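You operate a simulated robot arm through the tools that you are given. There is no shell and no other tool. Be economical: measure what you need, move in short steps, check, and stop when the job is done.

The job below is to be done with a simulated two-armed robot. You get a single attempt, and the scene is never put back.

Task
Pick up the purple cone with one hand, pass it to the other hand and put it on the top of the brown box behind the teal tray. Set down upright: purple cone.

Only the result counts: the job must be done as asked and must still hold three seconds after the hand-in. Knocking over, shifting, dropping, spilling or breaking anything else fails it.

Robot
Two 7-joint arms with two-finger parallel grippers on one trunk, on a base that drives. Base frame: it is fixed to the floor where the robot stands at the start and does not move with it; the origin is under the middle of the robot, x ahead of it, y to its left, z up; the surface under the hand at the start is at about z = 0.6. Units: m, degrees, N and s.
The left shoulder is at the start at [0.06, 0.144, 0.851], the right one opposite. With the tool pointing down near the work surface each hand reaches from about 0.3 to 0.74 m from the robot's upright axis, wherever it stands, measured 20 degrees to its own side. Places, roughly: top of the brown box behind the teal tray [1.4, -0.9, 0.8]. Payload 1.57 kg a hand.
The tool frame of a hand sits at the grasp point between the pads (the TCP): z along the fingers, y along the line on which they close. The tips reach 0.03 m beyond it. Largest opening 0.11 m; finger width 0.024, thickness 0.012; the body of the gripper, 0.048 by 0.112 m, starts 0.078 m behind the TCP.
Orientation is that of the tool frame in the base frame, as a unit quaternion [x, y, z, w]. With the fingers straight down and closing along the base's y, the tool's x points along the base's -x, its y along +y and its z along -z.

Tools
- The arms move only by the tool servo_tool. It takes "left_rows", "right_rows" or both (then of equal length, played together; a hand with none holds still); each is a list of rows, each a list of 7 numbers: the shift along the base's x, y, z in units of 50 mm (1.0 is 50 mm), then the turn, a rotation vector about the base's x, y, z in units of 8 degrees (1.0 is 8 degrees), then the opening, from 0 (shut) to 1 (fully open). In form: [[tx, ty, tz, wx, wy, wz, gripper], ...]. A call has 1 to 8 rows; each row shifts and turns the commanded pose from where the row before left it. A call with a number of a shift or a turn outside -1 to 1 is refused whole. Each row takes 0.2 s and may step no farther than 0.05 m and 8.6 degrees from the row before; otherwise, or with a gripper value out of range, the whole call is refused. A pose out of reach is approached as far as the arm can. The call stops where the force on the tool passes 40 N (or 10 N more than at its start, if that is more) or the arm is blocked; 0.2 s more then pass. Each finger travels about 0.045 m/s and halts on what it meets, pressing with about 38 N; the grip force reading is that of the motor and also rises with nothing between the fingers. The clock runs only during rows and for 0.2 s after the last one: add rows that do not move to give the fingers time. The reply holds the time, the measured pose of the TCP, the force on the tool along the base axes, the opening and the grip force, in the units named above and with some noise, with the torque about the TCP (base axes, N m) and any sound that the robot's microphone picked up.
- Cameras (640 x 400 px; columns grow to the right, rows downward): "scene" is now at [0.0423, 0.0176, 1.4543]; the picture's right is [0.23, -0.97, 0.00], its down [-0.77, -0.18, -0.61] and it looks along [0.59, 0.14, -0.79] (base axes); focal length 296 px, centre (320, 200). "left" rides on the left gripper at [0.07, -0.016, -0.141] in its tool frame; the picture's right is [0.23, 0.97, 0.00], its down [-0.86, 0.20, -0.48] and it looks along [-0.47, 0.11, 0.88] (tool axes); focal length 222 px, centre (320, 200). "right" rides on the right gripper at [0.07, 0.016, -0.141] in its tool frame; the picture's right is [-0.23, 0.97, 0.00], its down [-0.85, -0.20, -0.48] and it looks along [-0.47, -0.11, 0.88] (tool axes); focal length 222 px, centre (320, 200). There is no depth. A picture from a camera that has moved, and an enlarged one, comes with that camera's place and axes in the base frame and with its lens.
- capture(camera): a new picture of that camera. The clock stands still meanwhile.
- lift_body(by): slides the trunk up (or, below 0, down) by that many m; the arms and the scene camera ride with it, the base frame stays. It gives what a move gives, with no picture.
- roll_base(legs): drives the robot by 1 to 6 legs, each [ahead, left, turn to the left] in m, m and degrees, along the robot's own axes; the way and the turn of a leg run together, so that a leg with both is an arc; at most 1.5 m and 180 degrees a leg. The arms and the cameras ride along, it lands a little off, and it stops where it bumps. It gives what a move gives.
- aim_head(pan, tilt): turns the head with the scene camera to pan (to the left, within 86 degrees either way) and tilt (down, from -29 to 69), counted from straight ahead of the robot. It gives what a move gives.
- close_up(camera, box): a new picture of the part [left, top, right, bottom] of that camera's present view, enlarged. The clock stands still meanwhile.
- hand_in(): hands the job in; it is judged then, once.

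Go step by step. Nothing tells you exact positions but the pictures and the camera data: compare them with the known pose of the tool, close in by small moves and look again before you grip or let go. The budget is 120 turns and 92 pictures, counting those below and the enlarged ones. Unless the task says otherwise, let go and move clear before handing in, and close with one line.

The tools are called as a command line: name --argument value ..., lists and objects as JSON in quotes. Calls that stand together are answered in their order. servo_tool: Moves the arms, as the interface text tells. Its arguments: {"type":"object","properties":{"left_rows":{"type":"array","items":{"type":"array","items":{"type":"number"}}},"right_rows":{"type":"array","items":{"type":"array","items":{"type":"number"}}}},"required":[]} The other tools are called the same way: lift_body (by) slides the trunk up or down; roll_base (legs) drives the base; aim_head (pan, tilt) turns the head that bears the scene camera; capture (camera) takes a picture; close_up (camera, box) takes an enlarged picture of a part of a camera's view; hand_in () hands the job in.

At the start:

```text
time_s: 0.0
left_tool_pos: [0.4141, 0.3502, 0.8332]
left_orientation: [0.0, 1.0, 0.001, 0.0]
left_force: [0.5, 0.1, 0.1]
left_ft_torque: [0.02, 0.03, 0.02]
left_opening: 0.1101
left_finger_force: 0.0
right_tool_pos: [0.5549, -0.0538, 0.8931]
right_orientation: [0.0, 1.0, 0.0, -0.001]
right_force: [-0.7, 0.4, 0.0]
right_ft_torque: [0.02, 0.01, -0.01]
right_opening: 0.1099
right_finger_force: 0.0
trunk travel left (down, up): [-0.45, 0.14]
robot x, y, heading: [-0.0023, 0.0007, 0.2]
head pan, tilt: [13.5, 52.5]
```

scene: 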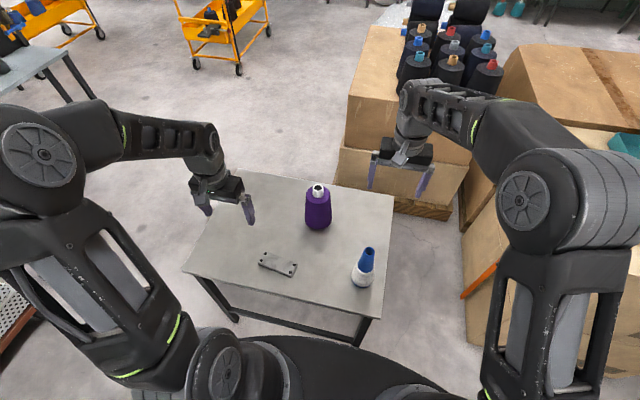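
right: 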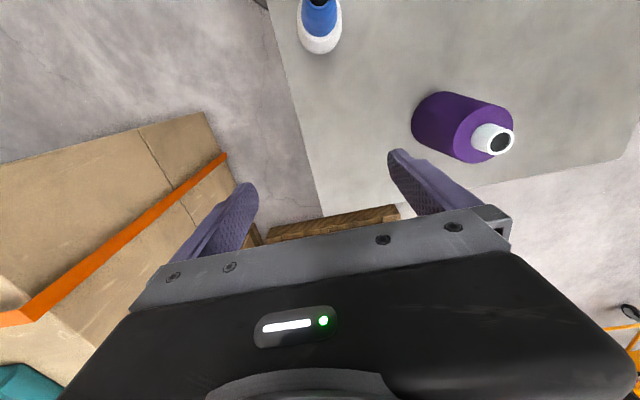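
left: 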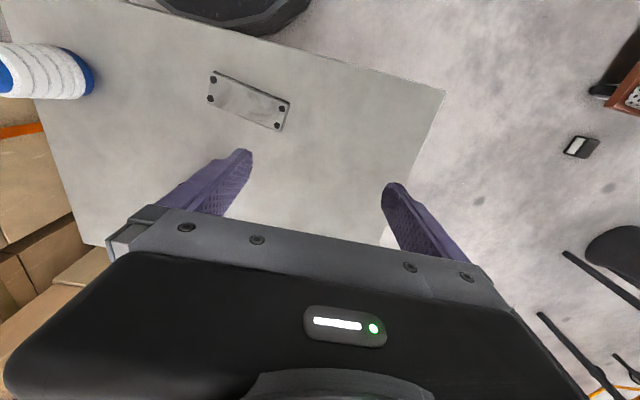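

The purple cone stands on the table at about (0.60, 0.16), base z≈0.6 and roughly 0.15 m tall. Next I look toward the target box.

aim_head --pan -33 --tilt 25

capture --camera "scene"

close_up --camera "right" --box '[360, 60, 560, 185]'

```text
time_s: 1.1
left_tool_pos: [0.4135, 0.3498, 0.8332]
left_orientation: [-0.001, 1.0, -0.001, 0.001]
left_force: [-0.5, -0.6, -1.1]
left_ft_torque: [0.02, -0.04, 0.01]
left_opening: 0.1098
left_finger_force: 0.1
right_tool_pos: [0.5553, -0.0545, 0.8939]
right_orientation: [0.0, 1.0, 0.0, 0.0]
right_force: [1.0, -0.3, -0.7]
right_ft_torque: [0.03, 0.02, 0.02]
right_opening: 0.1098
right_finger_force: 0.0
trunk travel left (down, up): [-0.45, 0.14]
robot x, y, heading: [0.0011, -0.0002, -0.0]
head pan, tilt: [-33.0, 25.0]
```

```text
88 pictures are left
camera scene: at [0.047, -0.0499, 1.495], right [-0.54, -0.84, 0.0], down [-0.36, 0.23, -0.91], along [0.76, -0.49, -0.42], focal length 296 px, centre (320, 200)
```

scene: 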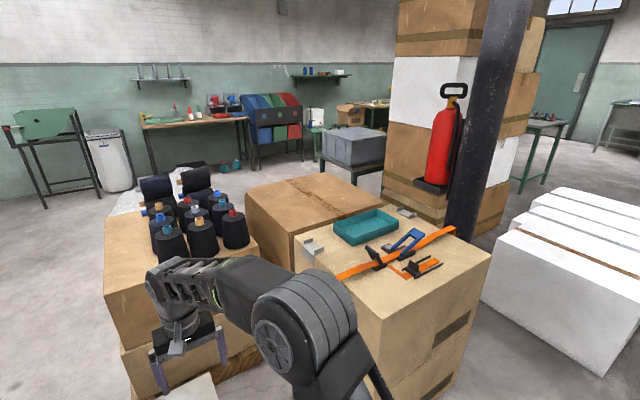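

```text
3.20 times, centred on (460, 122) of right
camera zoom: at [0.4855, -0.0381, 1.0337], right [0.23, 0.97, 0.0], down [0.85, -0.2, 0.48], along [0.47, -0.11, -0.88], focal length 711 px, centre (-128, 448)
```

zoom: 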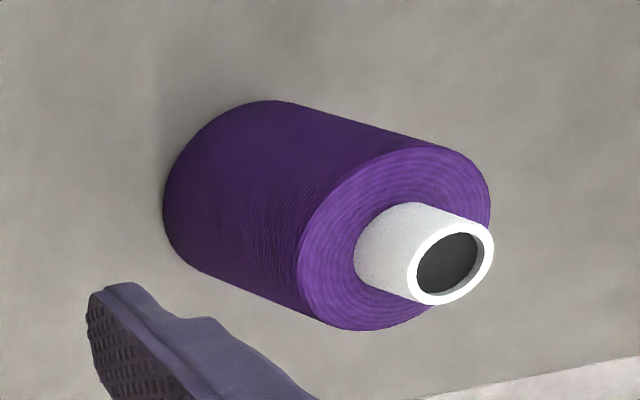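

The target box top is empty and spans roughly x 1.05–1.67, y −0.56…−1.15. The tray box stands in front of it and the cone pallet to its left, so I check the floor room and the robot's base.

aim_head --pan -30 --tilt 69

capture --camera "scene"

aim_head --pan 10 --tilt 28

capture --camera "scene"

aim_head --pan -80 --tilt 35

capture --camera "scene"

```text
time_s: 2.2
left_tool_pos: [0.4135, 0.3499, 0.8338]
left_orientation: [-0.001, 1.0, 0.0, 0.0]
left_force: [-0.8, -0.6, -0.3]
left_ft_torque: [0.02, -0.04, -0.03]
left_opening: 0.1099
left_finger_force: 0.0
right_tool_pos: [0.5562, -0.0523, 0.8943]
right_orientation: [0.0, 1.0, 0.0, 0.0]
right_force: [-0.2, 0.0, 0.3]
right_ft_torque: [-0.02, 0.01, -0.01]
right_opening: 0.1099
right_finger_force: 0.1
trunk travel left (down, up): [-0.45, 0.14]
robot x, y, heading: [-0.0008, -0.0015, 0.0]
head pan, tilt: [-30.0, 68.8]
```

```text
86 pictures are left
camera scene: at [0.0181, -0.0278, 1.4356], right [-0.5, -0.87, 0.0], down [-0.81, 0.47, -0.36], along [0.31, -0.18, -0.93], focal length 296 px, centre (320, 200)
```

scene: 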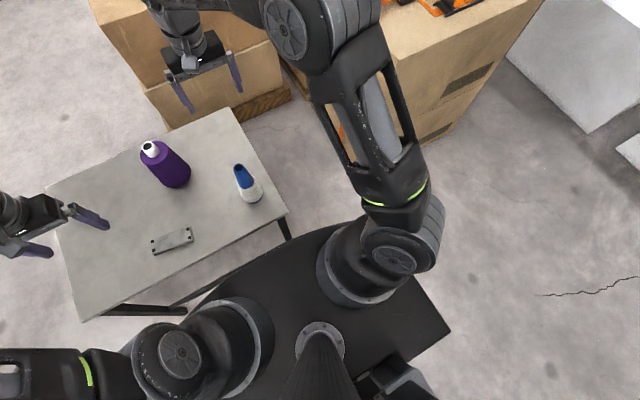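

```text
time_s: 3.3
left_tool_pos: [0.4143, 0.3489, 0.8329]
left_orientation: [0.0, 1.0, 0.001, 0.001]
left_force: [0.5, -0.2, -0.5]
left_ft_torque: [-0.05, 0.0, -0.01]
left_opening: 0.11
left_finger_force: 0.0
right_tool_pos: [0.5566, -0.0534, 0.8937]
right_orientation: [0.0, 1.0, 0.0, 0.0]
right_force: [0.3, -0.3, 0.6]
right_ft_torque: [0.02, 0.02, 0.04]
right_opening: 0.1098
right_finger_force: 0.0
trunk travel left (down, up): [-0.45, 0.14]
robot x, y, heading: [-0.0001, -0.0055, -0.1]
head pan, tilt: [10.0, 28.0]
```

```text
85 pictures are left
camera scene: at [0.0595, 0.0159, 1.4901], right [0.17, -0.98, 0.0], down [-0.46, -0.08, -0.88], along [0.87, 0.15, -0.47], focal length 296 px, centre (320, 200)
```

scene: 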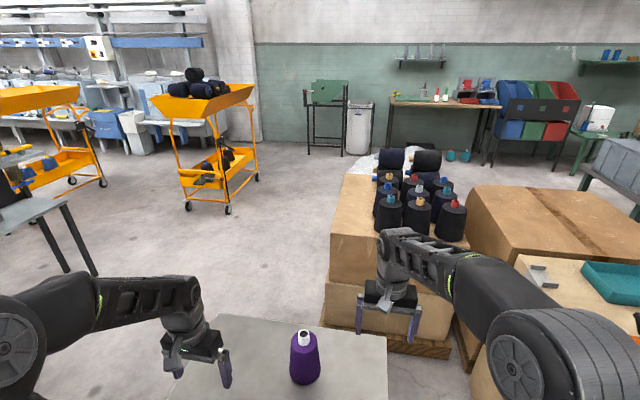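

```text
time_s: 5.0
left_tool_pos: [0.4144, 0.3504, 0.8339]
left_orientation: [0.0, 1.0, 0.001, 0.0]
left_force: [-0.4, -0.6, -0.2]
left_ft_torque: [-0.02, 0.03, -0.01]
left_opening: 0.1098
left_finger_force: 0.1
right_tool_pos: [0.5563, -0.0541, 0.8937]
right_orientation: [0.0, 1.0, 0.001, 0.0]
right_force: [0.0, 0.1, 0.4]
right_ft_torque: [0.0, 0.0, 0.03]
right_opening: 0.1099
right_finger_force: 0.1
trunk travel left (down, up): [-0.45, 0.14]
robot x, y, heading: [0.0006, 0.0008, -0.0]
head pan, tilt: [-80.0, 35.0]
```

```text
84 pictures are left
camera scene: at [-0.015, -0.0865, 1.4793], right [-0.98, -0.17, 0.0], down [-0.1, 0.56, -0.82], along [0.14, -0.81, -0.57], focal length 296 px, centre (320, 200)
```

scene: 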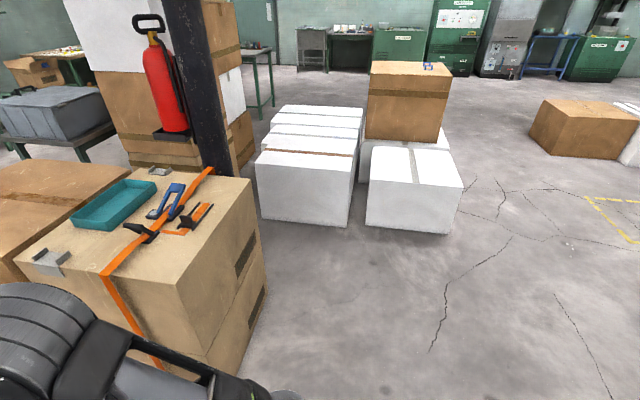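

The base is about 0.55 × 0.75 m, so it will have to go round the left of the table and pallet to the far side of the box. First I pick the cone with the left hand: low, pointing forward and about 40° down, which leaves the upper part free for the right hand.

servo_tool --left_rows '[[0.18, -0.549, -0.243, 0, -0.893, 0, 1], [0.18, -0.549, -0.243, 0, -0.893, 0, 1], [0.18, -0.549, -0.243, 0, -0.893, 0, 1], [0.18, -0.549, -0.243, 0, -0.893, 0, 1], [0.18, -0.549, -0.243, 0, -0.893, 0, 1], [0.18, -0.549, -0.243, 0, -0.893, 0, 1], [0.18, -0.549, -0.243, 0, -0.893, 0, 1], [0, 0, 0, 0, 0, 0, 1]]'

aim_head --pan 10 --tilt 50

capture --camera "scene"

capture --camera "left"

```text
time_s: 6.8
left_tool_pos: [0.4752, 0.186, 0.7511]
left_orientation: [-0.003, 0.921, 0.019, 0.39]
left_force: [-0.1, 0.2, -0.1]
left_ft_torque: [-0.01, 0.01, 0.01]
left_opening: 0.1102
left_finger_force: 0.0
left hand out of reach, approached as far as the arm can: row 4, 5, 6, 7
right_tool_pos: [0.5559, -0.0532, 0.8944]
right_orientation: [0.0, 1.0, 0.0, 0.0]
right_force: [-0.3, -0.2, -0.2]
right_ft_torque: [0.01, 0.01, 0.01]
right_opening: 0.1099
right_finger_force: 0.0
trunk travel left (down, up): [-0.45, 0.14]
robot x, y, heading: [0.0008, 0.0032, -0.0]
head pan, tilt: [-80.0, 35.0]
```

```text
time_s: 8.4
left_tool_pos: [0.4755, 0.1868, 0.7518]
left_orientation: [-0.003, 0.921, 0.02, 0.389]
left_force: [0.4, -0.5, -0.1]
left_ft_torque: [0.01, -0.02, 0.02]
left_opening: 0.1101
left_finger_force: 0.0
right_tool_pos: [0.5568, -0.0533, 0.8929]
right_orientation: [0.0, 1.0, 0.0, 0.0]
right_force: [0.1, -0.8, -0.6]
right_ft_torque: [0.0, 0.01, 0.03]
right_opening: 0.1099
right_finger_force: 0.2
trunk travel left (down, up): [-0.45, 0.14]
robot x, y, heading: [-0.0012, -0.0012, -0.3]
head pan, tilt: [10.0, 50.0]
```

```text
83 pictures are left
camera scene: at [0.0455, 0.0135, 1.4575], right [0.17, -0.98, 0.0], down [-0.75, -0.13, -0.64], along [0.63, 0.11, -0.77], focal length 296 px, centre (320, 200)
```

scene: 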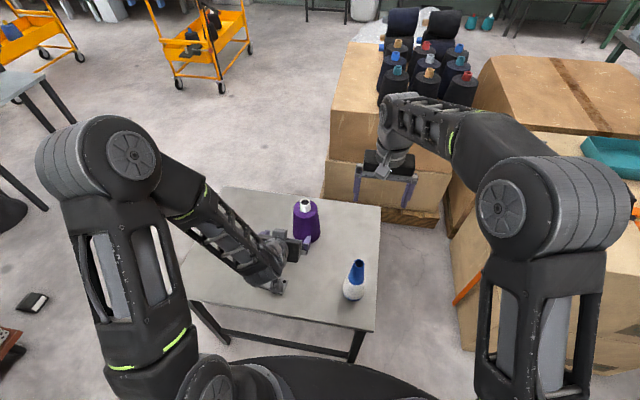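

```text
82 pictures are left
camera left: at [0.3256, 0.1645, 0.7986], right [-0.18, 0.97, -0.13], down [0.25, 0.17, 0.95], along [0.95, 0.14, -0.27], focal length 222 px, centre (320, 200)
```

left: 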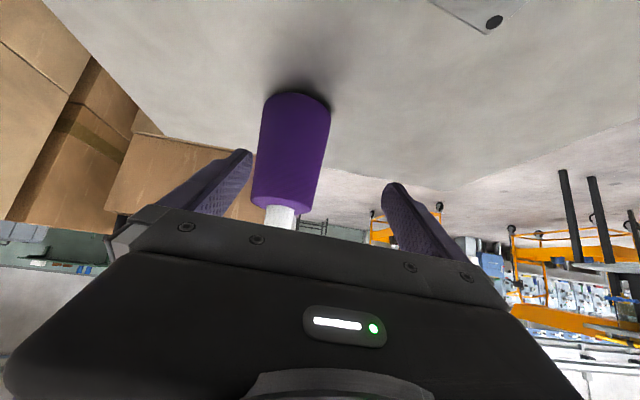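

The left hand stopped about 3 cm short in y (a cramped pose). I step slightly forward to see where the commanded pose lands.

servo_tool --left_rows '[[0.4, 0, 0, 0, 0, 0, 1], [0, 0, 0, 0, 0, 0, 1]]'

```text
time_s: 9.0
left_tool_pos: [0.4948, 0.1863, 0.753]
left_orientation: [-0.003, 0.921, 0.02, 0.389]
left_force: [-0.3, -0.5, -0.4]
left_ft_torque: [0.01, -0.02, 0.02]
left_opening: 0.11
left_finger_force: 0.0
right_tool_pos: [0.5571, -0.0557, 0.8943]
right_orientation: [0.0, 1.0, 0.0, 0.0]
right_force: [0.1, 0.2, -0.1]
right_ft_torque: [0.03, 0.03, 0.03]
right_opening: 0.1098
right_finger_force: 0.0
trunk travel left (down, up): [-0.45, 0.14]
robot x, y, heading: [0.0007, -0.0016, -0.0]
head pan, tilt: [10.0, 50.0]
```

servo_tool --left_rows '[[0, -0.28, 0, 0, 0, 0, 1], [0, -0.28, 0, 0, 0, 0, 1], [0, 0, 0, 0, 0, 0, 1]]'

capture --camera "left"

```text
time_s: 9.8
left_tool_pos: [0.495, 0.1579, 0.7529]
left_orientation: [-0.003, 0.921, 0.02, 0.39]
left_force: [-0.2, 0.3, 0.3]
left_ft_torque: [-0.01, 0.0, -0.02]
left_opening: 0.1101
left_finger_force: 0.2
right_tool_pos: [0.5557, -0.053, 0.8934]
right_orientation: [0.0, 1.0, 0.0, 0.0]
right_force: [0.3, 0.8, -0.2]
right_ft_torque: [0.02, 0.0, 0.0]
right_opening: 0.11
right_finger_force: 0.0
trunk travel left (down, up): [-0.45, 0.14]
robot x, y, heading: [-0.0011, -0.0, -0.1]
head pan, tilt: [10.0, 50.0]
```

```text
81 pictures are left
camera left: at [0.347, 0.1367, 0.7991], right [-0.18, 0.97, -0.13], down [0.25, 0.17, 0.95], along [0.95, 0.14, -0.27], focal length 222 px, centre (320, 200)
```

left: 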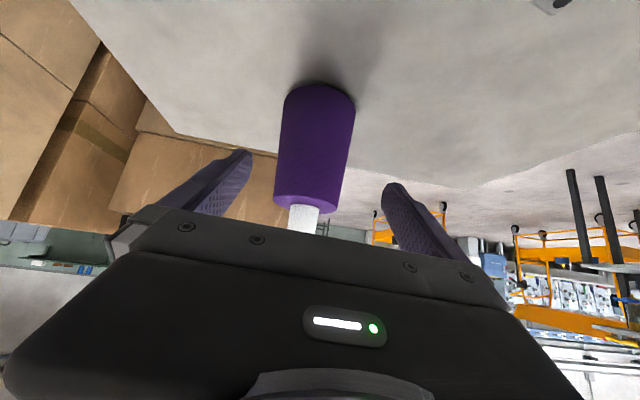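

The cone is centred between the fingers (y≈0.16). I advance along the tool axis halfway and check.

servo_tool --left_rows '[[0.46, 0.02, -0.54, 0, 0, 0, 1], [0.46, 0.02, -0.54, 0, 0, 0, 1], [0, 0, 0, 0, 0, 0, 1]]'

capture --camera "left"

close_up --camera "scene" --box '[220, 160, 380, 300]'

```text
time_s: 10.6
left_tool_pos: [0.5391, 0.1601, 0.6962]
left_orientation: [-0.003, 0.921, 0.02, 0.39]
left_force: [-0.3, 0.0, 0.9]
left_ft_torque: [0.0, -0.03, 0.01]
left_opening: 0.1102
left_finger_force: 0.1
right_tool_pos: [0.5563, -0.0528, 0.8927]
right_orientation: [0.0, 1.0, 0.0, 0.0]
right_force: [-0.1, -0.8, -1.0]
right_ft_torque: [0.02, 0.02, 0.04]
right_opening: 0.1103
right_finger_force: 0.1
trunk travel left (down, up): [-0.45, 0.14]
robot x, y, heading: [-0.0009, 0.0001, -0.0]
head pan, tilt: [10.0, 50.0]
```

```text
80 pictures are left
camera left: at [0.3907, 0.1393, 0.7431], right [-0.18, 0.98, -0.13], down [0.25, 0.17, 0.95], along [0.95, 0.14, -0.27], focal length 222 px, centre (320, 200)
```

left: 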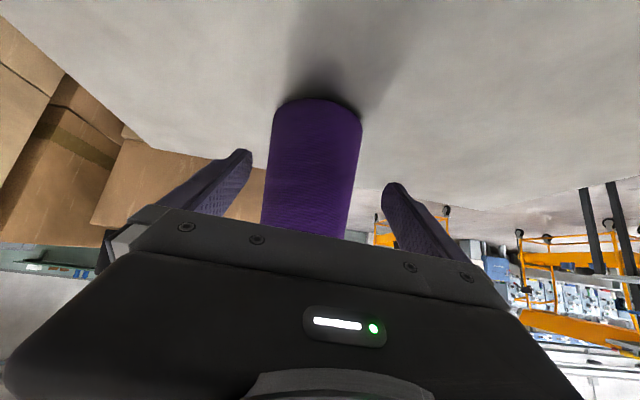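

```text
2.86 times, centred on (300, 230) of scene
camera zoom: at [0.0454, 0.0135, 1.4575], right [0.17, -0.98, 0.0], down [-0.75, -0.13, -0.64], along [0.63, 0.11, -0.77], focal length 844 px, centre (377, 114)
```

zoom: 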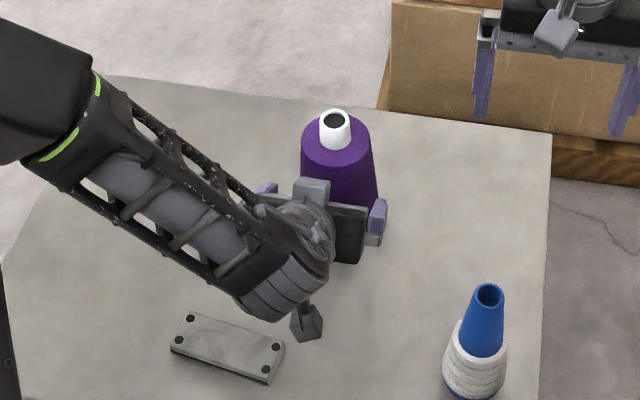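

Still well centred and clear of the plate. I advance to the grasp and close.

servo_tool --left_rows '[[0.48, 0, -0.51, 0, 0, 0, 1], [0.48, 0, -0.51, 0, 0, 0, 1], [0, 0, 0, 0, 0, 0, 1]]'

capture --camera "left"

close_up --camera "scene" --box '[260, 180, 360, 270]'

```text
time_s: 11.4
left_tool_pos: [0.5904, 0.1604, 0.6452]
left_orientation: [-0.004, 0.921, 0.02, 0.389]
left_force: [-1.6, 0.0, 0.2]
left_ft_torque: [-0.04, -0.11, -0.04]
left_opening: 0.11
left_finger_force: 0.2
right_tool_pos: [0.5559, -0.0529, 0.8935]
right_orientation: [0.0, 1.0, 0.001, 0.0]
right_force: [0.5, -0.5, -0.1]
right_ft_torque: [0.01, 0.02, -0.03]
right_opening: 0.1099
right_finger_force: 0.1
trunk travel left (down, up): [-0.45, 0.14]
robot x, y, heading: [-0.0037, 0.0014, 0.1]
head pan, tilt: [10.0, 50.0]
```

```text
78 pictures are left
camera left: at [0.4422, 0.139, 0.6918], right [-0.18, 0.97, -0.13], down [0.25, 0.17, 0.95], along [0.95, 0.14, -0.27], focal length 222 px, centre (320, 200)
```

left: 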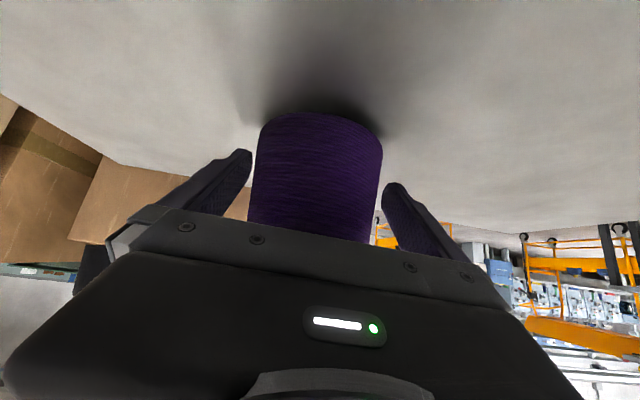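

```text
4.44 times, centred on (310, 225) of scene
camera zoom: at [0.0454, 0.0136, 1.4575], right [0.17, -0.98, 0.0], down [-0.75, -0.13, -0.64], along [0.63, 0.11, -0.77], focal length 1313 px, centre (364, 89)
```

zoom: 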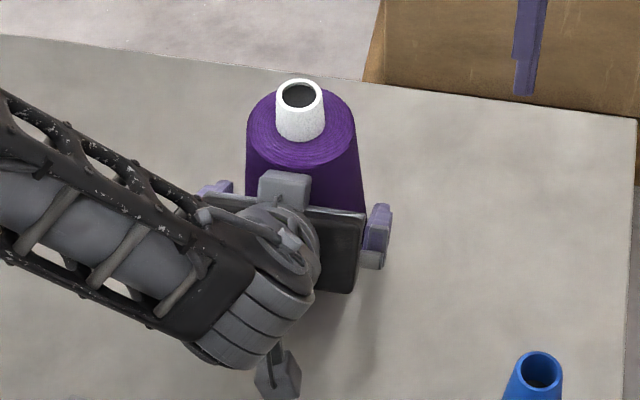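

servo_tool --left_rows '[[0, 0, 0, 0, 0, 0, 0.7], [0, 0, 0, 0, 0, 0, 0.4], [0, 0, 0, 0, 0, 0, 0], [0, 0, 0, 0, 0, 0, 0], [0, 0, 0, 0, 0, 0, 0]]'

capture --camera "left"

```text
time_s: 12.6
left_tool_pos: [0.5917, 0.1606, 0.6441]
left_orientation: [-0.004, 0.921, 0.02, 0.389]
left_force: [0.2, -1.8, -0.3]
left_ft_torque: [-0.29, -0.04, -0.01]
left_opening: 0.093
left_finger_force: 37.8
right_tool_pos: [0.5552, -0.055, 0.8929]
right_orientation: [0.0, 1.0, 0.0, 0.0]
right_force: [0.0, -0.4, 0.1]
right_ft_torque: [-0.03, 0.0, -0.03]
right_opening: 0.11
right_finger_force: 0.0
trunk travel left (down, up): [-0.45, 0.14]
robot x, y, heading: [-0.0012, -0.0013, 0.0]
head pan, tilt: [10.0, 50.0]
```

```text
76 pictures are left
camera left: at [0.4423, 0.1387, 0.6921], right [-0.18, 0.97, -0.13], down [0.25, 0.17, 0.95], along [0.95, 0.14, -0.27], focal length 222 px, centre (320, 200)
```

left: 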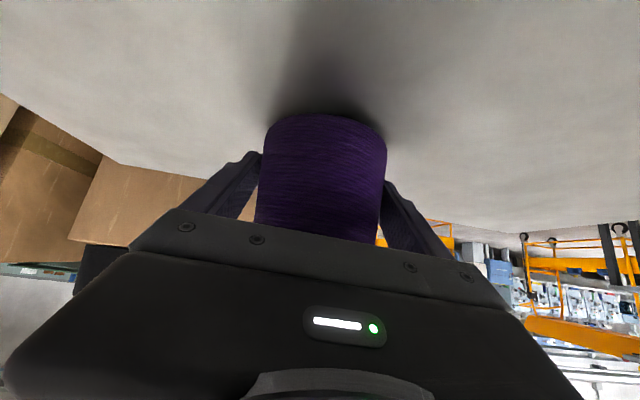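

Gripped (opening 0.093). I lift straight up by 0.2 m.

servo_tool --left_rows '[[0, 0, 0.3, 0, 0, 0, 0], [0, 0, 0.6, 0, 0, 0, 0], [0, 0, 0.6, 0, 0, 0, 0], [0, 0, 0.6, 0, 0, 0, 0], [0, 0, 0.6, 0, 0, 0, 0], [0, 0, 0.6, 0, 0, 0, 0], [0, 0, 0.5, 0, 0, 0, 0], [0, 0, 0.2, 0, 0, 0, 0]]'

capture --camera "scene"

```text
time_s: 14.4
left_tool_pos: [0.5883, 0.1617, 0.8466]
left_orientation: [-0.003, 0.921, 0.019, 0.389]
left_force: [-0.4, 0.1, -5.5]
left_ft_torque: [0.02, 0.03, 0.01]
left_opening: 0.0933
left_finger_force: 37.7
right_tool_pos: [0.5568, -0.0524, 0.8933]
right_orientation: [0.0, 1.0, 0.0, 0.0]
right_force: [-0.3, 0.3, 0.0]
right_ft_torque: [0.02, 0.0, 0.02]
right_opening: 0.1098
right_finger_force: 0.1
trunk travel left (down, up): [-0.45, 0.14]
robot x, y, heading: [0.0024, 0.0004, -0.2]
head pan, tilt: [10.0, 50.0]
```

```text
75 pictures are left
camera scene: at [0.0459, 0.0136, 1.4575], right [0.17, -0.98, 0.0], down [-0.75, -0.13, -0.64], along [0.63, 0.11, -0.77], focal length 296 px, centre (320, 200)
```

scene: 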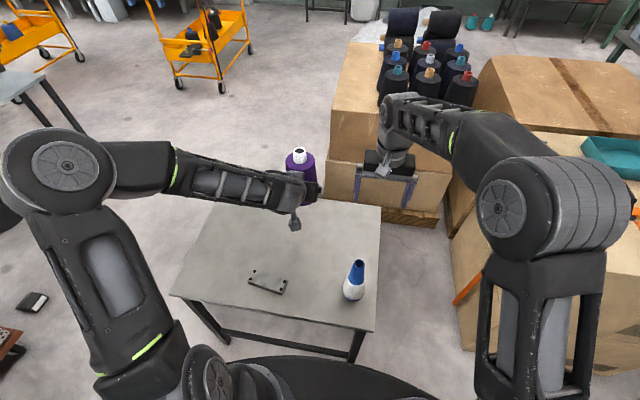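

The cone is held steady (about 0.55 kg). I bring it lower and nearer the middle, and raise the right hand in preparation for the top-down takeover.

servo_tool --left_rows '[[0, -0.2, -0.4, 0, 0, 0, 0], [0, -0.2, -0.4, 0, 0, 0, 0], [0, -0.2, -0.4, 0, 0, 0, 0], [0, -0.2, -0.4, 0, 0, 0, 0], [0, -0.2, -0.4, 0, 0, 0, 0], [0, 0, 0, 0, 0, 0, 0]]' --right_rows '[[0, 0, 0.4, 0, 0, 0, 1], [0, 0, 0.4, 0, 0, 0, 1], [0, 0, 0.4, 0, 0, 0, 1], [0, 0, 0.3, 0, 0, 0, 1], [0, 0, 0.1, 0, 0, 0, 1], [0, 0, 0, 0, 0, 0, 1]]'

capture --camera "scene"

capture --camera "right"

```text
time_s: 15.8
left_tool_pos: [0.5902, 0.1135, 0.7478]
left_orientation: [-0.003, 0.921, 0.019, 0.389]
left_force: [0.1, -0.2, -5.9]
left_ft_torque: [-0.03, 0.09, 0.0]
left_opening: 0.0929
left_finger_force: 38.1
right_tool_pos: [0.556, -0.0533, 0.9739]
right_orientation: [0.0, 1.0, 0.0, 0.001]
right_force: [-0.3, -0.7, -0.8]
right_ft_torque: [0.0, 0.04, 0.02]
right_opening: 0.11
right_finger_force: 0.1
trunk travel left (down, up): [-0.45, 0.14]
robot x, y, heading: [-0.0028, 0.0015, 0.0]
head pan, tilt: [10.0, 50.0]
```

```text
74 pictures are left
camera scene: at [0.046, 0.0136, 1.4575], right [0.17, -0.98, 0.0], down [-0.75, -0.13, -0.64], along [0.63, 0.11, -0.77], focal length 296 px, centre (320, 200)
```

scene: 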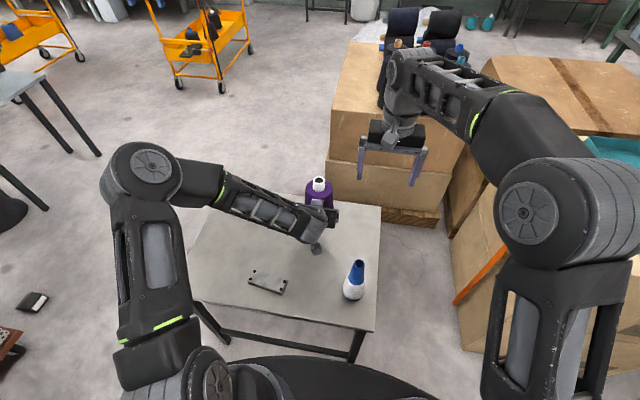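

```text
73 pictures are left
camera right: at [0.4863, -0.0382, 1.1135], right [0.23, 0.97, 0.0], down [0.86, -0.2, 0.48], along [0.47, -0.11, -0.88], focal length 222 px, centre (320, 200)
```

right: 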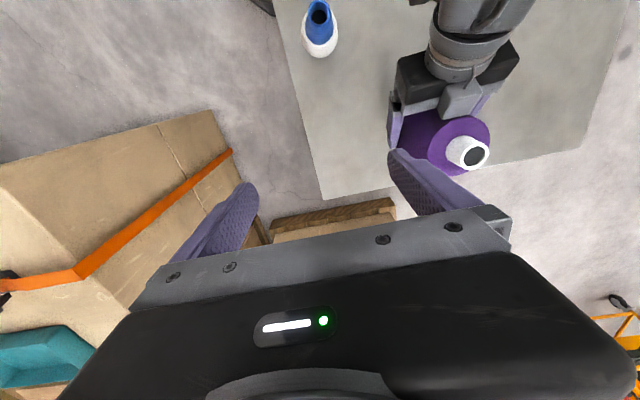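

The cone's tip is at about (0.598, 0.113, 0.87). I move the right hand above it.

servo_tool --right_rows '[[0.21, 0.83, 0, 0, 0, 0, 1], [0.21, 0.83, 0, 0, 0, 0, 1], [0.21, 0.83, 0, 0, 0, 0, 1], [0.21, 0.83, 0, 0, 0, 0, 1], [0, 0, 0, 0, 0, 0, 1]]'

capture --camera "right"

capture --camera "scene"

```text
time_s: 17.0
left_tool_pos: [0.5901, 0.112, 0.7459]
left_orientation: [-0.004, 0.921, 0.019, 0.389]
left_force: [0.9, 0.4, -5.2]
left_ft_torque: [0.02, 0.08, 0.03]
left_opening: 0.0929
left_finger_force: 38.2
right_tool_pos: [0.5686, -0.0135, 0.9722]
right_orientation: [0.001, 1.0, 0.0, 0.0]
right_force: [-0.3, -0.6, 0.5]
right_ft_torque: [-0.02, 0.0, 0.0]
right_opening: 0.11
right_finger_force: 0.0
right hand out of reach, approached as far as the arm can: row 2, 3, 4
trunk travel left (down, up): [-0.45, 0.14]
robot x, y, heading: [-0.0029, -0.0025, 0.2]
head pan, tilt: [10.0, 50.0]
```

```text
72 pictures are left
camera right: at [0.4976, 0.0026, 1.113], right [0.23, 0.97, 0.0], down [0.86, -0.2, 0.48], along [0.47, -0.11, -0.88], focal length 222 px, centre (320, 200)
```

right: 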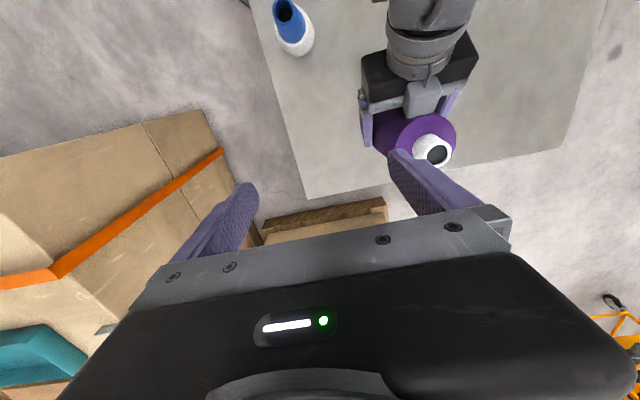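

```text
71 pictures are left
camera scene: at [0.046, 0.0136, 1.4575], right [0.17, -0.98, 0.0], down [-0.75, -0.13, -0.64], along [0.63, 0.11, -0.77], focal length 296 px, centre (320, 200)
```

scene: 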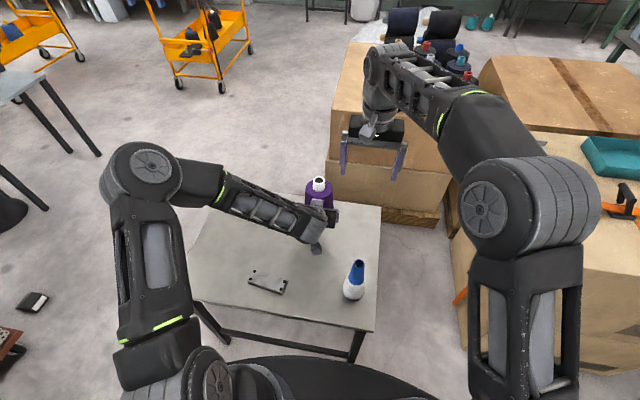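

The right arm cannot reach that far across, so I bring the cone to the right hand instead, moving beneath it with about 7 cm clearance.

servo_tool --left_rows '[[-0.1, -0.57, 0, 0, 0, 0, 0], [-0.1, -0.57, 0, 0, 0, 0, 0], [-0.1, -0.57, 0, 0, 0, 0, 0], [-0.1, -0.57, 0, 0, 0, 0, 0], [0, -0.56, 0, 0, 0, 0, 0], [0, 0, 0, 0, 0, 0, 0]]' --right_rows '[[0, -0.15, 0, 0, 0, 0, 1], [0, -0.15, 0, 0, 0, 0, 1], [0, 0, 0, 0, 0, 0, 1], [0, 0, 0, 0, 0, 0, 1], [0, 0, 0, 0, 0, 0, 1], [0, 0, 0, 0, 0, 0, 1]]'

capture --camera "right"

capture --camera "scene"

```text
time_s: 18.4
left_tool_pos: [0.5662, -0.0279, 0.7467]
left_orientation: [-0.004, 0.921, 0.02, 0.389]
left_force: [0.7, -0.3, -6.1]
left_ft_torque: [-0.02, 0.05, 0.01]
left_opening: 0.093
left_finger_force: 37.9
right_tool_pos: [0.5696, -0.0275, 0.972]
right_orientation: [0.0, 1.0, 0.0, 0.0]
right_force: [-0.8, 0.3, 0.3]
right_ft_torque: [0.05, -0.01, 0.0]
right_opening: 0.11
right_finger_force: 0.0
trunk travel left (down, up): [-0.45, 0.14]
robot x, y, heading: [-0.0001, 0.0017, -0.3]
head pan, tilt: [10.0, 50.0]
```

```text
70 pictures are left
camera right: at [0.499, -0.0131, 1.113], right [0.23, 0.97, 0.0], down [0.86, -0.2, 0.48], along [0.47, -0.11, -0.88], focal length 222 px, centre (320, 200)
```

right: 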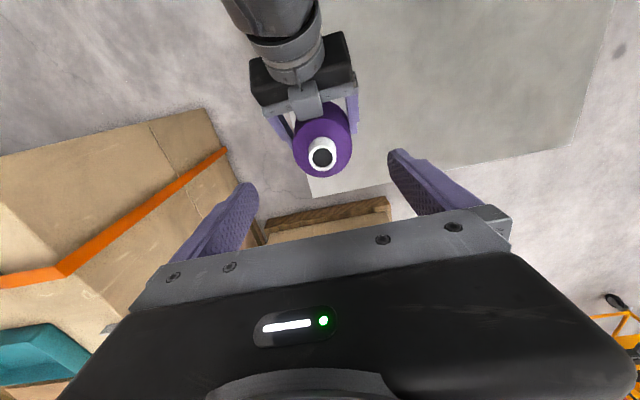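

```text
69 pictures are left
camera scene: at [0.046, 0.0136, 1.4575], right [0.17, -0.98, 0.0], down [-0.75, -0.13, -0.64], along [0.63, 0.11, -0.77], focal length 296 px, centre (320, 200)
```

scene: 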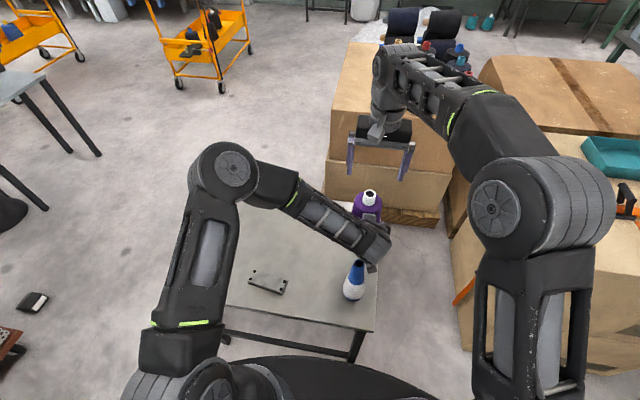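

Tip at (0.5755, −0.029); the right hand is nearly over it. I descend partway with a small correction and check.

servo_tool --right_rows '[[0.12, -0.03, -0.4, 0, 0, 0, 1], [0, 0, -0.5, 0, 0, 0, 1], [0, 0, -0.5, 0, 0, 0, 1], [0, 0, -0.4, 0, 0, 0, 1], [0, 0, 0, 0, 0, 0, 1]]'

capture --camera "right"

close_up --camera "scene" --box '[310, 130, 440, 290]'

```text
time_s: 19.6
left_tool_pos: [0.567, -0.0282, 0.7458]
left_orientation: [-0.004, 0.921, 0.02, 0.389]
left_force: [0.6, 0.5, -4.8]
left_ft_torque: [-0.01, 0.09, 0.0]
left_opening: 0.0931
left_finger_force: 38.4
right_tool_pos: [0.5744, -0.0284, 0.8823]
right_orientation: [0.0, 1.0, 0.0, 0.0]
right_force: [-0.7, -0.6, 0.7]
right_ft_torque: [0.01, 0.01, -0.03]
right_opening: 0.1098
right_finger_force: 0.1
trunk travel left (down, up): [-0.45, 0.14]
robot x, y, heading: [-0.0009, -0.0011, 0.0]
head pan, tilt: [10.0, 50.0]
```

```text
68 pictures are left
camera right: at [0.5035, -0.0126, 1.0222], right [0.23, 0.97, 0.0], down [0.86, -0.2, 0.48], along [0.47, -0.11, -0.88], focal length 222 px, centre (320, 200)
```

right: 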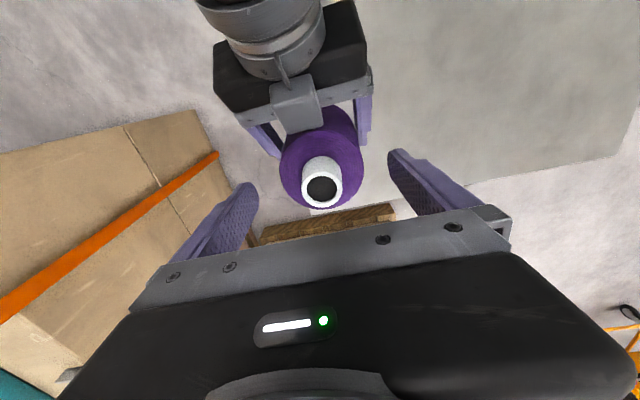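

```text
2.50 times, centred on (375, 210) of scene
camera zoom: at [0.046, 0.0135, 1.4575], right [0.17, -0.98, 0.0], down [-0.75, -0.13, -0.64], along [0.63, 0.11, -0.77], focal length 739 px, centre (182, 175)
```

zoom: 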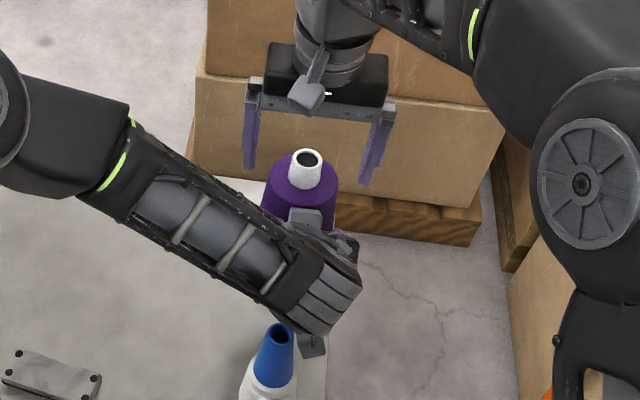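

Well aligned. I descend to the grasp height.

servo_tool --right_rows '[[0, 0, -0.4, 0, 0, 0, 1], [0, 0, -0.4, 0, 0, 0, 1], [0, 0, -0.4, 0, 0, 0, 1], [0, 0, -0.14, 0, 0, 0, 1], [0, 0, 0, 0, 0, 0, 1]]'

capture --camera "right"

close_up --camera "scene" --box '[310, 130, 440, 290]'

```text
time_s: 20.8
left_tool_pos: [0.5673, -0.028, 0.7462]
left_orientation: [-0.004, 0.921, 0.02, 0.389]
left_force: [0.5, -0.3, -5.7]
left_ft_torque: [-0.02, 0.04, -0.01]
left_opening: 0.0929
left_finger_force: 38.1
right_tool_pos: [0.5728, -0.0291, 0.8124]
right_orientation: [0.001, 1.0, 0.0, 0.0]
right_force: [-0.9, -0.1, -0.2]
right_ft_torque: [0.0, -0.02, 0.02]
right_opening: 0.1102
right_finger_force: 0.1
trunk travel left (down, up): [-0.45, 0.14]
robot x, y, heading: [0.0001, 0.0004, -0.1]
head pan, tilt: [10.0, 50.0]
```

```text
66 pictures are left
camera right: at [0.5037, -0.0136, 0.9536], right [0.23, 0.97, 0.0], down [0.86, -0.2, 0.48], along [0.47, -0.11, -0.88], focal length 222 px, centre (320, 200)
```

right: 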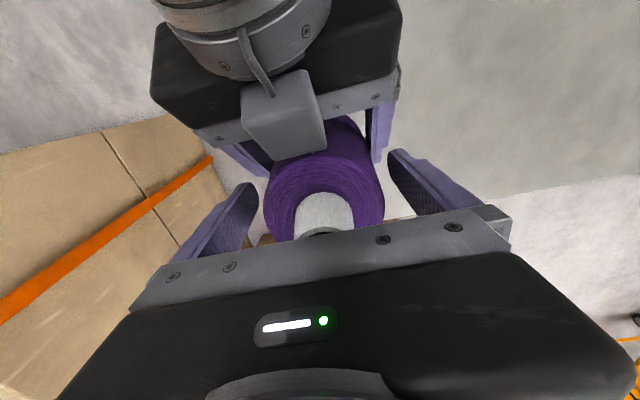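

```text
2.50 times, centred on (375, 210) of scene
camera zoom: at [0.046, 0.0135, 1.4575], right [0.17, -0.98, 0.0], down [-0.75, -0.13, -0.64], along [0.63, 0.11, -0.77], focal length 739 px, centre (182, 175)
```

zoom: 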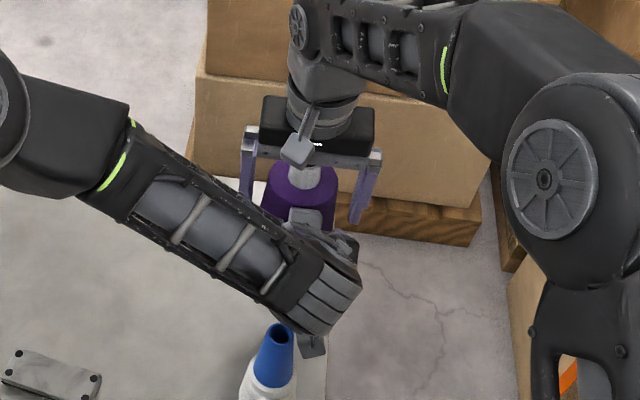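

Both hands straddle the cone without touching each other. I close the right hand.

servo_tool --right_rows '[[0, 0, 0, 0, 0, 0, 0.7], [0, 0, 0, 0, 0, 0, 0.4], [0, 0, 0, 0, 0, 0, 0], [0, 0, 0, 0, 0, 0, 0], [0, 0, 0, 0, 0, 0, 0]]'

capture --camera "right"

```text
time_s: 22.0
left_tool_pos: [0.5665, -0.0294, 0.746]
left_orientation: [-0.002, 0.921, 0.018, 0.389]
left_force: [-0.5, -7.5, -3.4]
left_ft_torque: [0.0, 0.03, -0.21]
left_opening: 0.0932
left_finger_force: 37.5
right_tool_pos: [0.5734, -0.0286, 0.8132]
right_orientation: [0.0, 1.0, 0.001, 0.0]
right_force: [1.9, 7.9, 0.1]
right_ft_torque: [0.52, -0.04, 0.15]
right_opening: 0.0827
right_finger_force: 37.6
trunk travel left (down, up): [-0.45, 0.14]
robot x, y, heading: [-0.0002, 0.001, -0.0]
head pan, tilt: [10.0, 50.0]
```

```text
64 pictures are left
camera right: at [0.5036, -0.013, 0.9539], right [0.23, 0.97, 0.0], down [0.86, -0.2, 0.48], along [0.47, -0.11, -0.88], focal length 222 px, centre (320, 200)
```

right: 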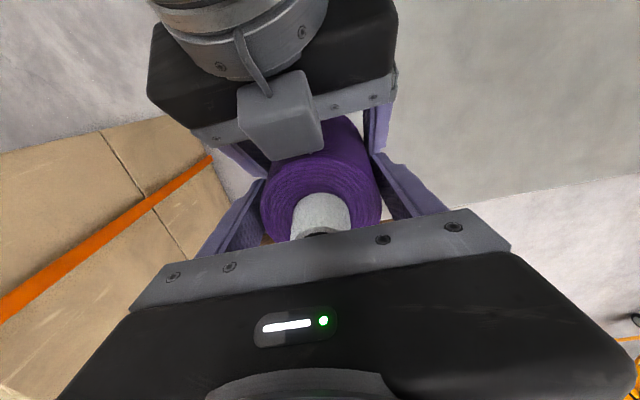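

The right hand holds the cone too. I open the left hand and back it off along its own axis.

servo_tool --left_rows '[[0, 0, 0, 0, 0, 0, 0.3], [0, 0, 0, 0, 0, 0, 0.7], [0, 0, 0, 0, 0, 0, 1], [0, 0, 0, 0, 0, 0, 1], [0, 0, 0, 0, 0, 0, 1]]'

capture --camera "right"

```text
time_s: 23.2
left_tool_pos: [0.5677, -0.0263, 0.7464]
left_orientation: [-0.003, 0.921, 0.019, 0.388]
left_force: [-3.7, 3.1, 1.1]
left_ft_torque: [-0.33, -0.33, -0.16]
left_opening: 0.1099
left_finger_force: 0.1
right_tool_pos: [0.5736, -0.031, 0.8123]
right_orientation: [0.0, 1.0, 0.0, 0.001]
right_force: [3.6, -3.0, -1.8]
right_ft_torque: [0.06, 0.05, 0.11]
right_opening: 0.0828
right_finger_force: 38.2
trunk travel left (down, up): [-0.45, 0.14]
robot x, y, heading: [-0.0008, -0.0004, 0.0]
head pan, tilt: [10.0, 50.0]
```

```text
63 pictures are left
camera right: at [0.5038, -0.014, 0.9537], right [0.23, 0.97, 0.0], down [0.86, -0.2, 0.48], along [0.47, -0.11, -0.88], focal length 222 px, centre (320, 200)
```

right: 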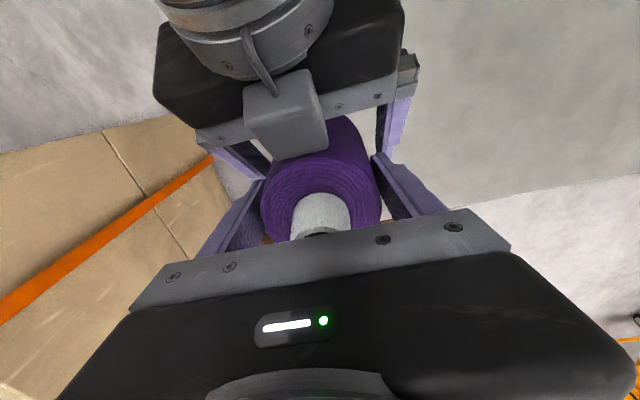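

Only slight contact (about 4 N) remains. I retreat the left hand gently.

servo_tool --left_rows '[[-0.2, 0.02, 0.05, 0, 0, 0, 1], [-0.2, 0, 0.2, 0, 0, 0, 1], [-0.3, 0, 0.3, 0, 0, 0, 1], [-0.5, 0, 0.5, 0, 0, 0, 1], [-0.6, 0, 0.6, 0, 0, 0, 1], [0, 0, 0, 0, 0, 0, 1]]'

capture --camera "scene"

capture --camera "right"

```text
time_s: 24.6
left_tool_pos: [0.4789, -0.0273, 0.826]
left_orientation: [-0.005, 0.921, 0.021, 0.389]
left_force: [-0.9, 0.0, 0.5]
left_ft_torque: [0.0, 0.01, 0.01]
left_opening: 0.11
left_finger_force: 0.1
right_tool_pos: [0.574, -0.0285, 0.8128]
right_orientation: [0.0, 1.0, 0.0, 0.0]
right_force: [0.3, 0.4, 0.2]
right_ft_torque: [-0.01, 0.06, -0.02]
right_opening: 0.0826
right_finger_force: 37.8
trunk travel left (down, up): [-0.45, 0.14]
robot x, y, heading: [-0.002, -0.0005, -0.3]
head pan, tilt: [10.0, 50.0]
```

```text
62 pictures are left
camera scene: at [0.0462, 0.0134, 1.4575], right [0.17, -0.98, 0.0], down [-0.75, -0.13, -0.64], along [0.63, 0.11, -0.77], focal length 296 px, centre (320, 200)
```

scene: 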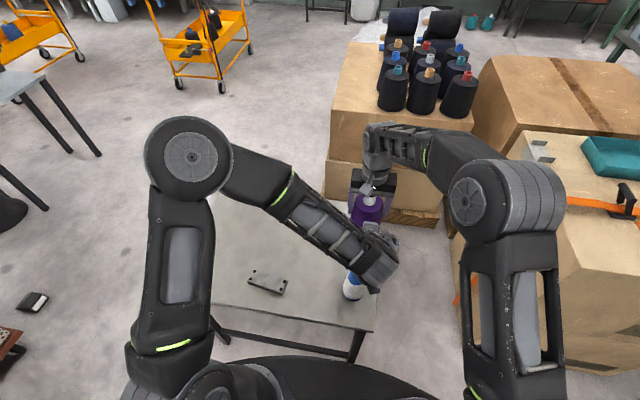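

```text
61 pictures are left
camera right: at [0.5039, -0.0136, 0.9537], right [0.23, 0.97, 0.0], down [0.86, -0.2, 0.48], along [0.47, -0.11, -0.88], focal length 222 px, centre (320, 200)
```

right: 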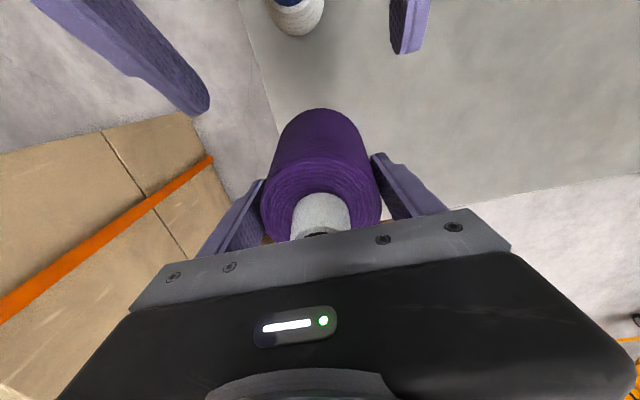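

The cone is held by the right hand alone. I move the left hand home and lift the cone slightly to check the hold.

servo_tool --left_rows '[[-0.1, 0.9, 0.1, 0, 0, 0, 1], [-0.1, 0.9, 0.1, 0, 0, 0, 1], [-0.1, 0.9, 0.1, 0, 0.9, 0, 1], [-0.1, 0.9, 0.1, 0, 0.9, 0, 1], [-0.1, 0.9, 0.1, 0, 0.9, 0, 1], [-0.1, 0.9, 0, 0, 0.9, 0, 1], [-0.1, 0.9, 0, 0, 0.9, 0, 1], [-0.1, 0.9, 0, 0, 0.9, 0, 1]]' --right_rows '[[0, 0, 0.2, 0, 0, 0, 0], [0, 0, 0.3, 0, 0, 0, 0], [0, 0, 0.3, 0, 0, 0, 0], [0, 0, 0.3, 0, 0, 0, 0], [0, 0, 0.3, 0, 0, 0, 0], [0, 0, 0.2, 0, 0, 0, 0], [0, 0, 0, 0, 0, 0, 0], [0, 0, 0, 0, 0, 0, 0]]'

capture --camera "scene"

capture --camera "right"

```text
time_s: 26.4
left_tool_pos: [0.4366, 0.3325, 0.8544]
left_orientation: [0.003, 1.0, 0.019, 0.022]
left_force: [-0.3, 0.3, 0.9]
left_ft_torque: [-0.02, 0.02, 0.01]
left_opening: 0.11
left_finger_force: 0.0
right_tool_pos: [0.5759, -0.0298, 0.8946]
right_orientation: [0.0, 1.0, 0.0, 0.0]
right_force: [-0.3, 0.4, -5.9]
right_ft_torque: [-0.02, 0.03, 0.0]
right_opening: 0.0829
right_finger_force: 38.2
trunk travel left (down, up): [-0.45, 0.14]
robot x, y, heading: [0.0043, -0.0, -0.1]
head pan, tilt: [10.0, 50.0]
```

```text
60 pictures are left
camera scene: at [0.0463, 0.014, 1.4575], right [0.17, -0.98, 0.0], down [-0.75, -0.13, -0.64], along [0.63, 0.11, -0.77], focal length 296 px, centre (320, 200)
```

scene: 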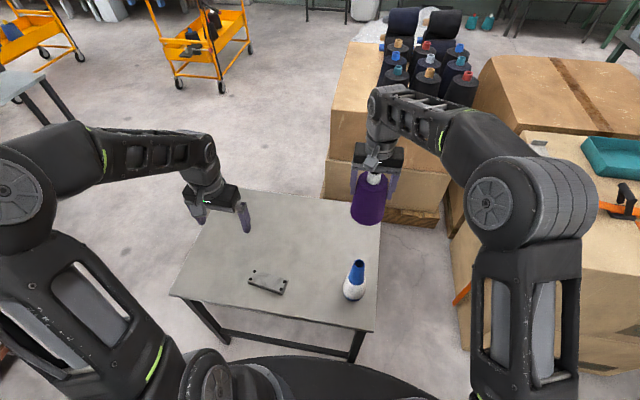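

```text
59 pictures are left
camera right: at [0.5054, -0.0132, 1.0352], right [0.23, 0.97, 0.0], down [0.86, -0.2, 0.48], along [0.47, -0.11, -0.88], focal length 222 px, centre (320, 200)
```

right: 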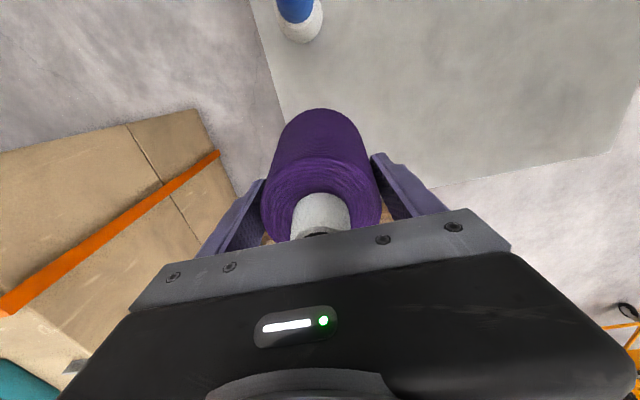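

The hold is good (5.9 N of weight). Before driving I survey the left side: floor clutter and the base footprint.

aim_head --pan 60 --tilt 45

capture --camera "scene"

aim_head --pan 86 --tilt 69

capture --camera "scene"

```text
time_s: 27.6
left_tool_pos: [0.4386, 0.3315, 0.8546]
left_orientation: [0.005, 1.0, 0.02, 0.023]
left_force: [0.3, 0.4, -0.2]
left_ft_torque: [0.0, -0.02, -0.02]
left_opening: 0.1102
left_finger_force: 0.1
right_tool_pos: [0.5749, -0.0289, 0.895]
right_orientation: [0.0, 1.0, 0.0, 0.0]
right_force: [-0.3, 0.8, -5.6]
right_ft_torque: [-0.02, 0.0, 0.02]
right_opening: 0.0828
right_finger_force: 38.4
trunk travel left (down, up): [-0.45, 0.14]
robot x, y, heading: [-0.0008, 0.0024, 0.1]
head pan, tilt: [60.0, 45.0]
```

```text
58 pictures are left
camera scene: at [0.0109, 0.0705, 1.4644], right [0.87, -0.5, 0.0], down [-0.35, -0.61, -0.71], along [0.35, 0.61, -0.71], focal length 296 px, centre (320, 200)
```

scene: 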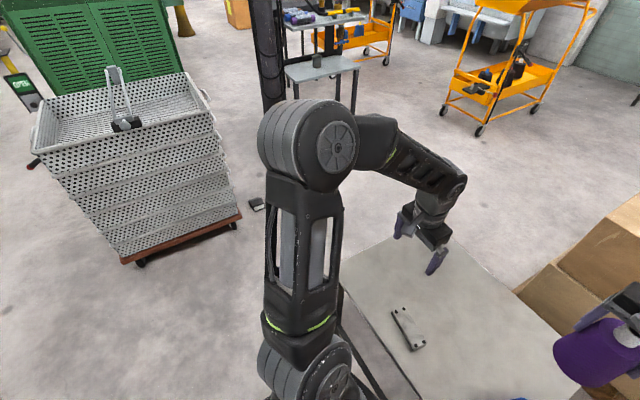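

```text
time_s: 28.5
left_tool_pos: [0.4382, 0.3307, 0.854]
left_orientation: [0.004, 1.0, 0.02, 0.022]
left_force: [0.5, -0.1, 0.7]
left_ft_torque: [0.0, 0.02, -0.02]
left_opening: 0.1097
left_finger_force: 0.0
right_tool_pos: [0.5746, -0.0279, 0.8952]
right_orientation: [0.0, 1.0, 0.0, 0.0]
right_force: [1.3, 1.2, -5.2]
right_ft_torque: [-0.01, 0.0, -0.01]
right_opening: 0.083
right_finger_force: 38.0
trunk travel left (down, up): [-0.45, 0.14]
robot x, y, heading: [0.0, -0.0, -0.1]
head pan, tilt: [85.9, 68.8]
```

```text
57 pictures are left
camera scene: at [-0.0258, 0.056, 1.4356], right [1.0, -0.07, 0.0], down [-0.07, -0.93, -0.36], along [0.03, 0.36, -0.93], focal length 296 px, centre (320, 200)
```

scene: 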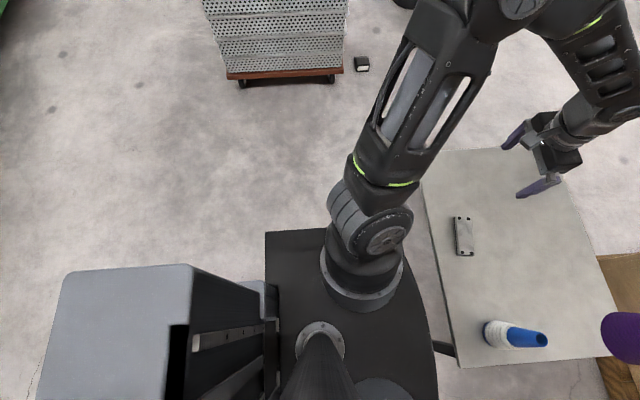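

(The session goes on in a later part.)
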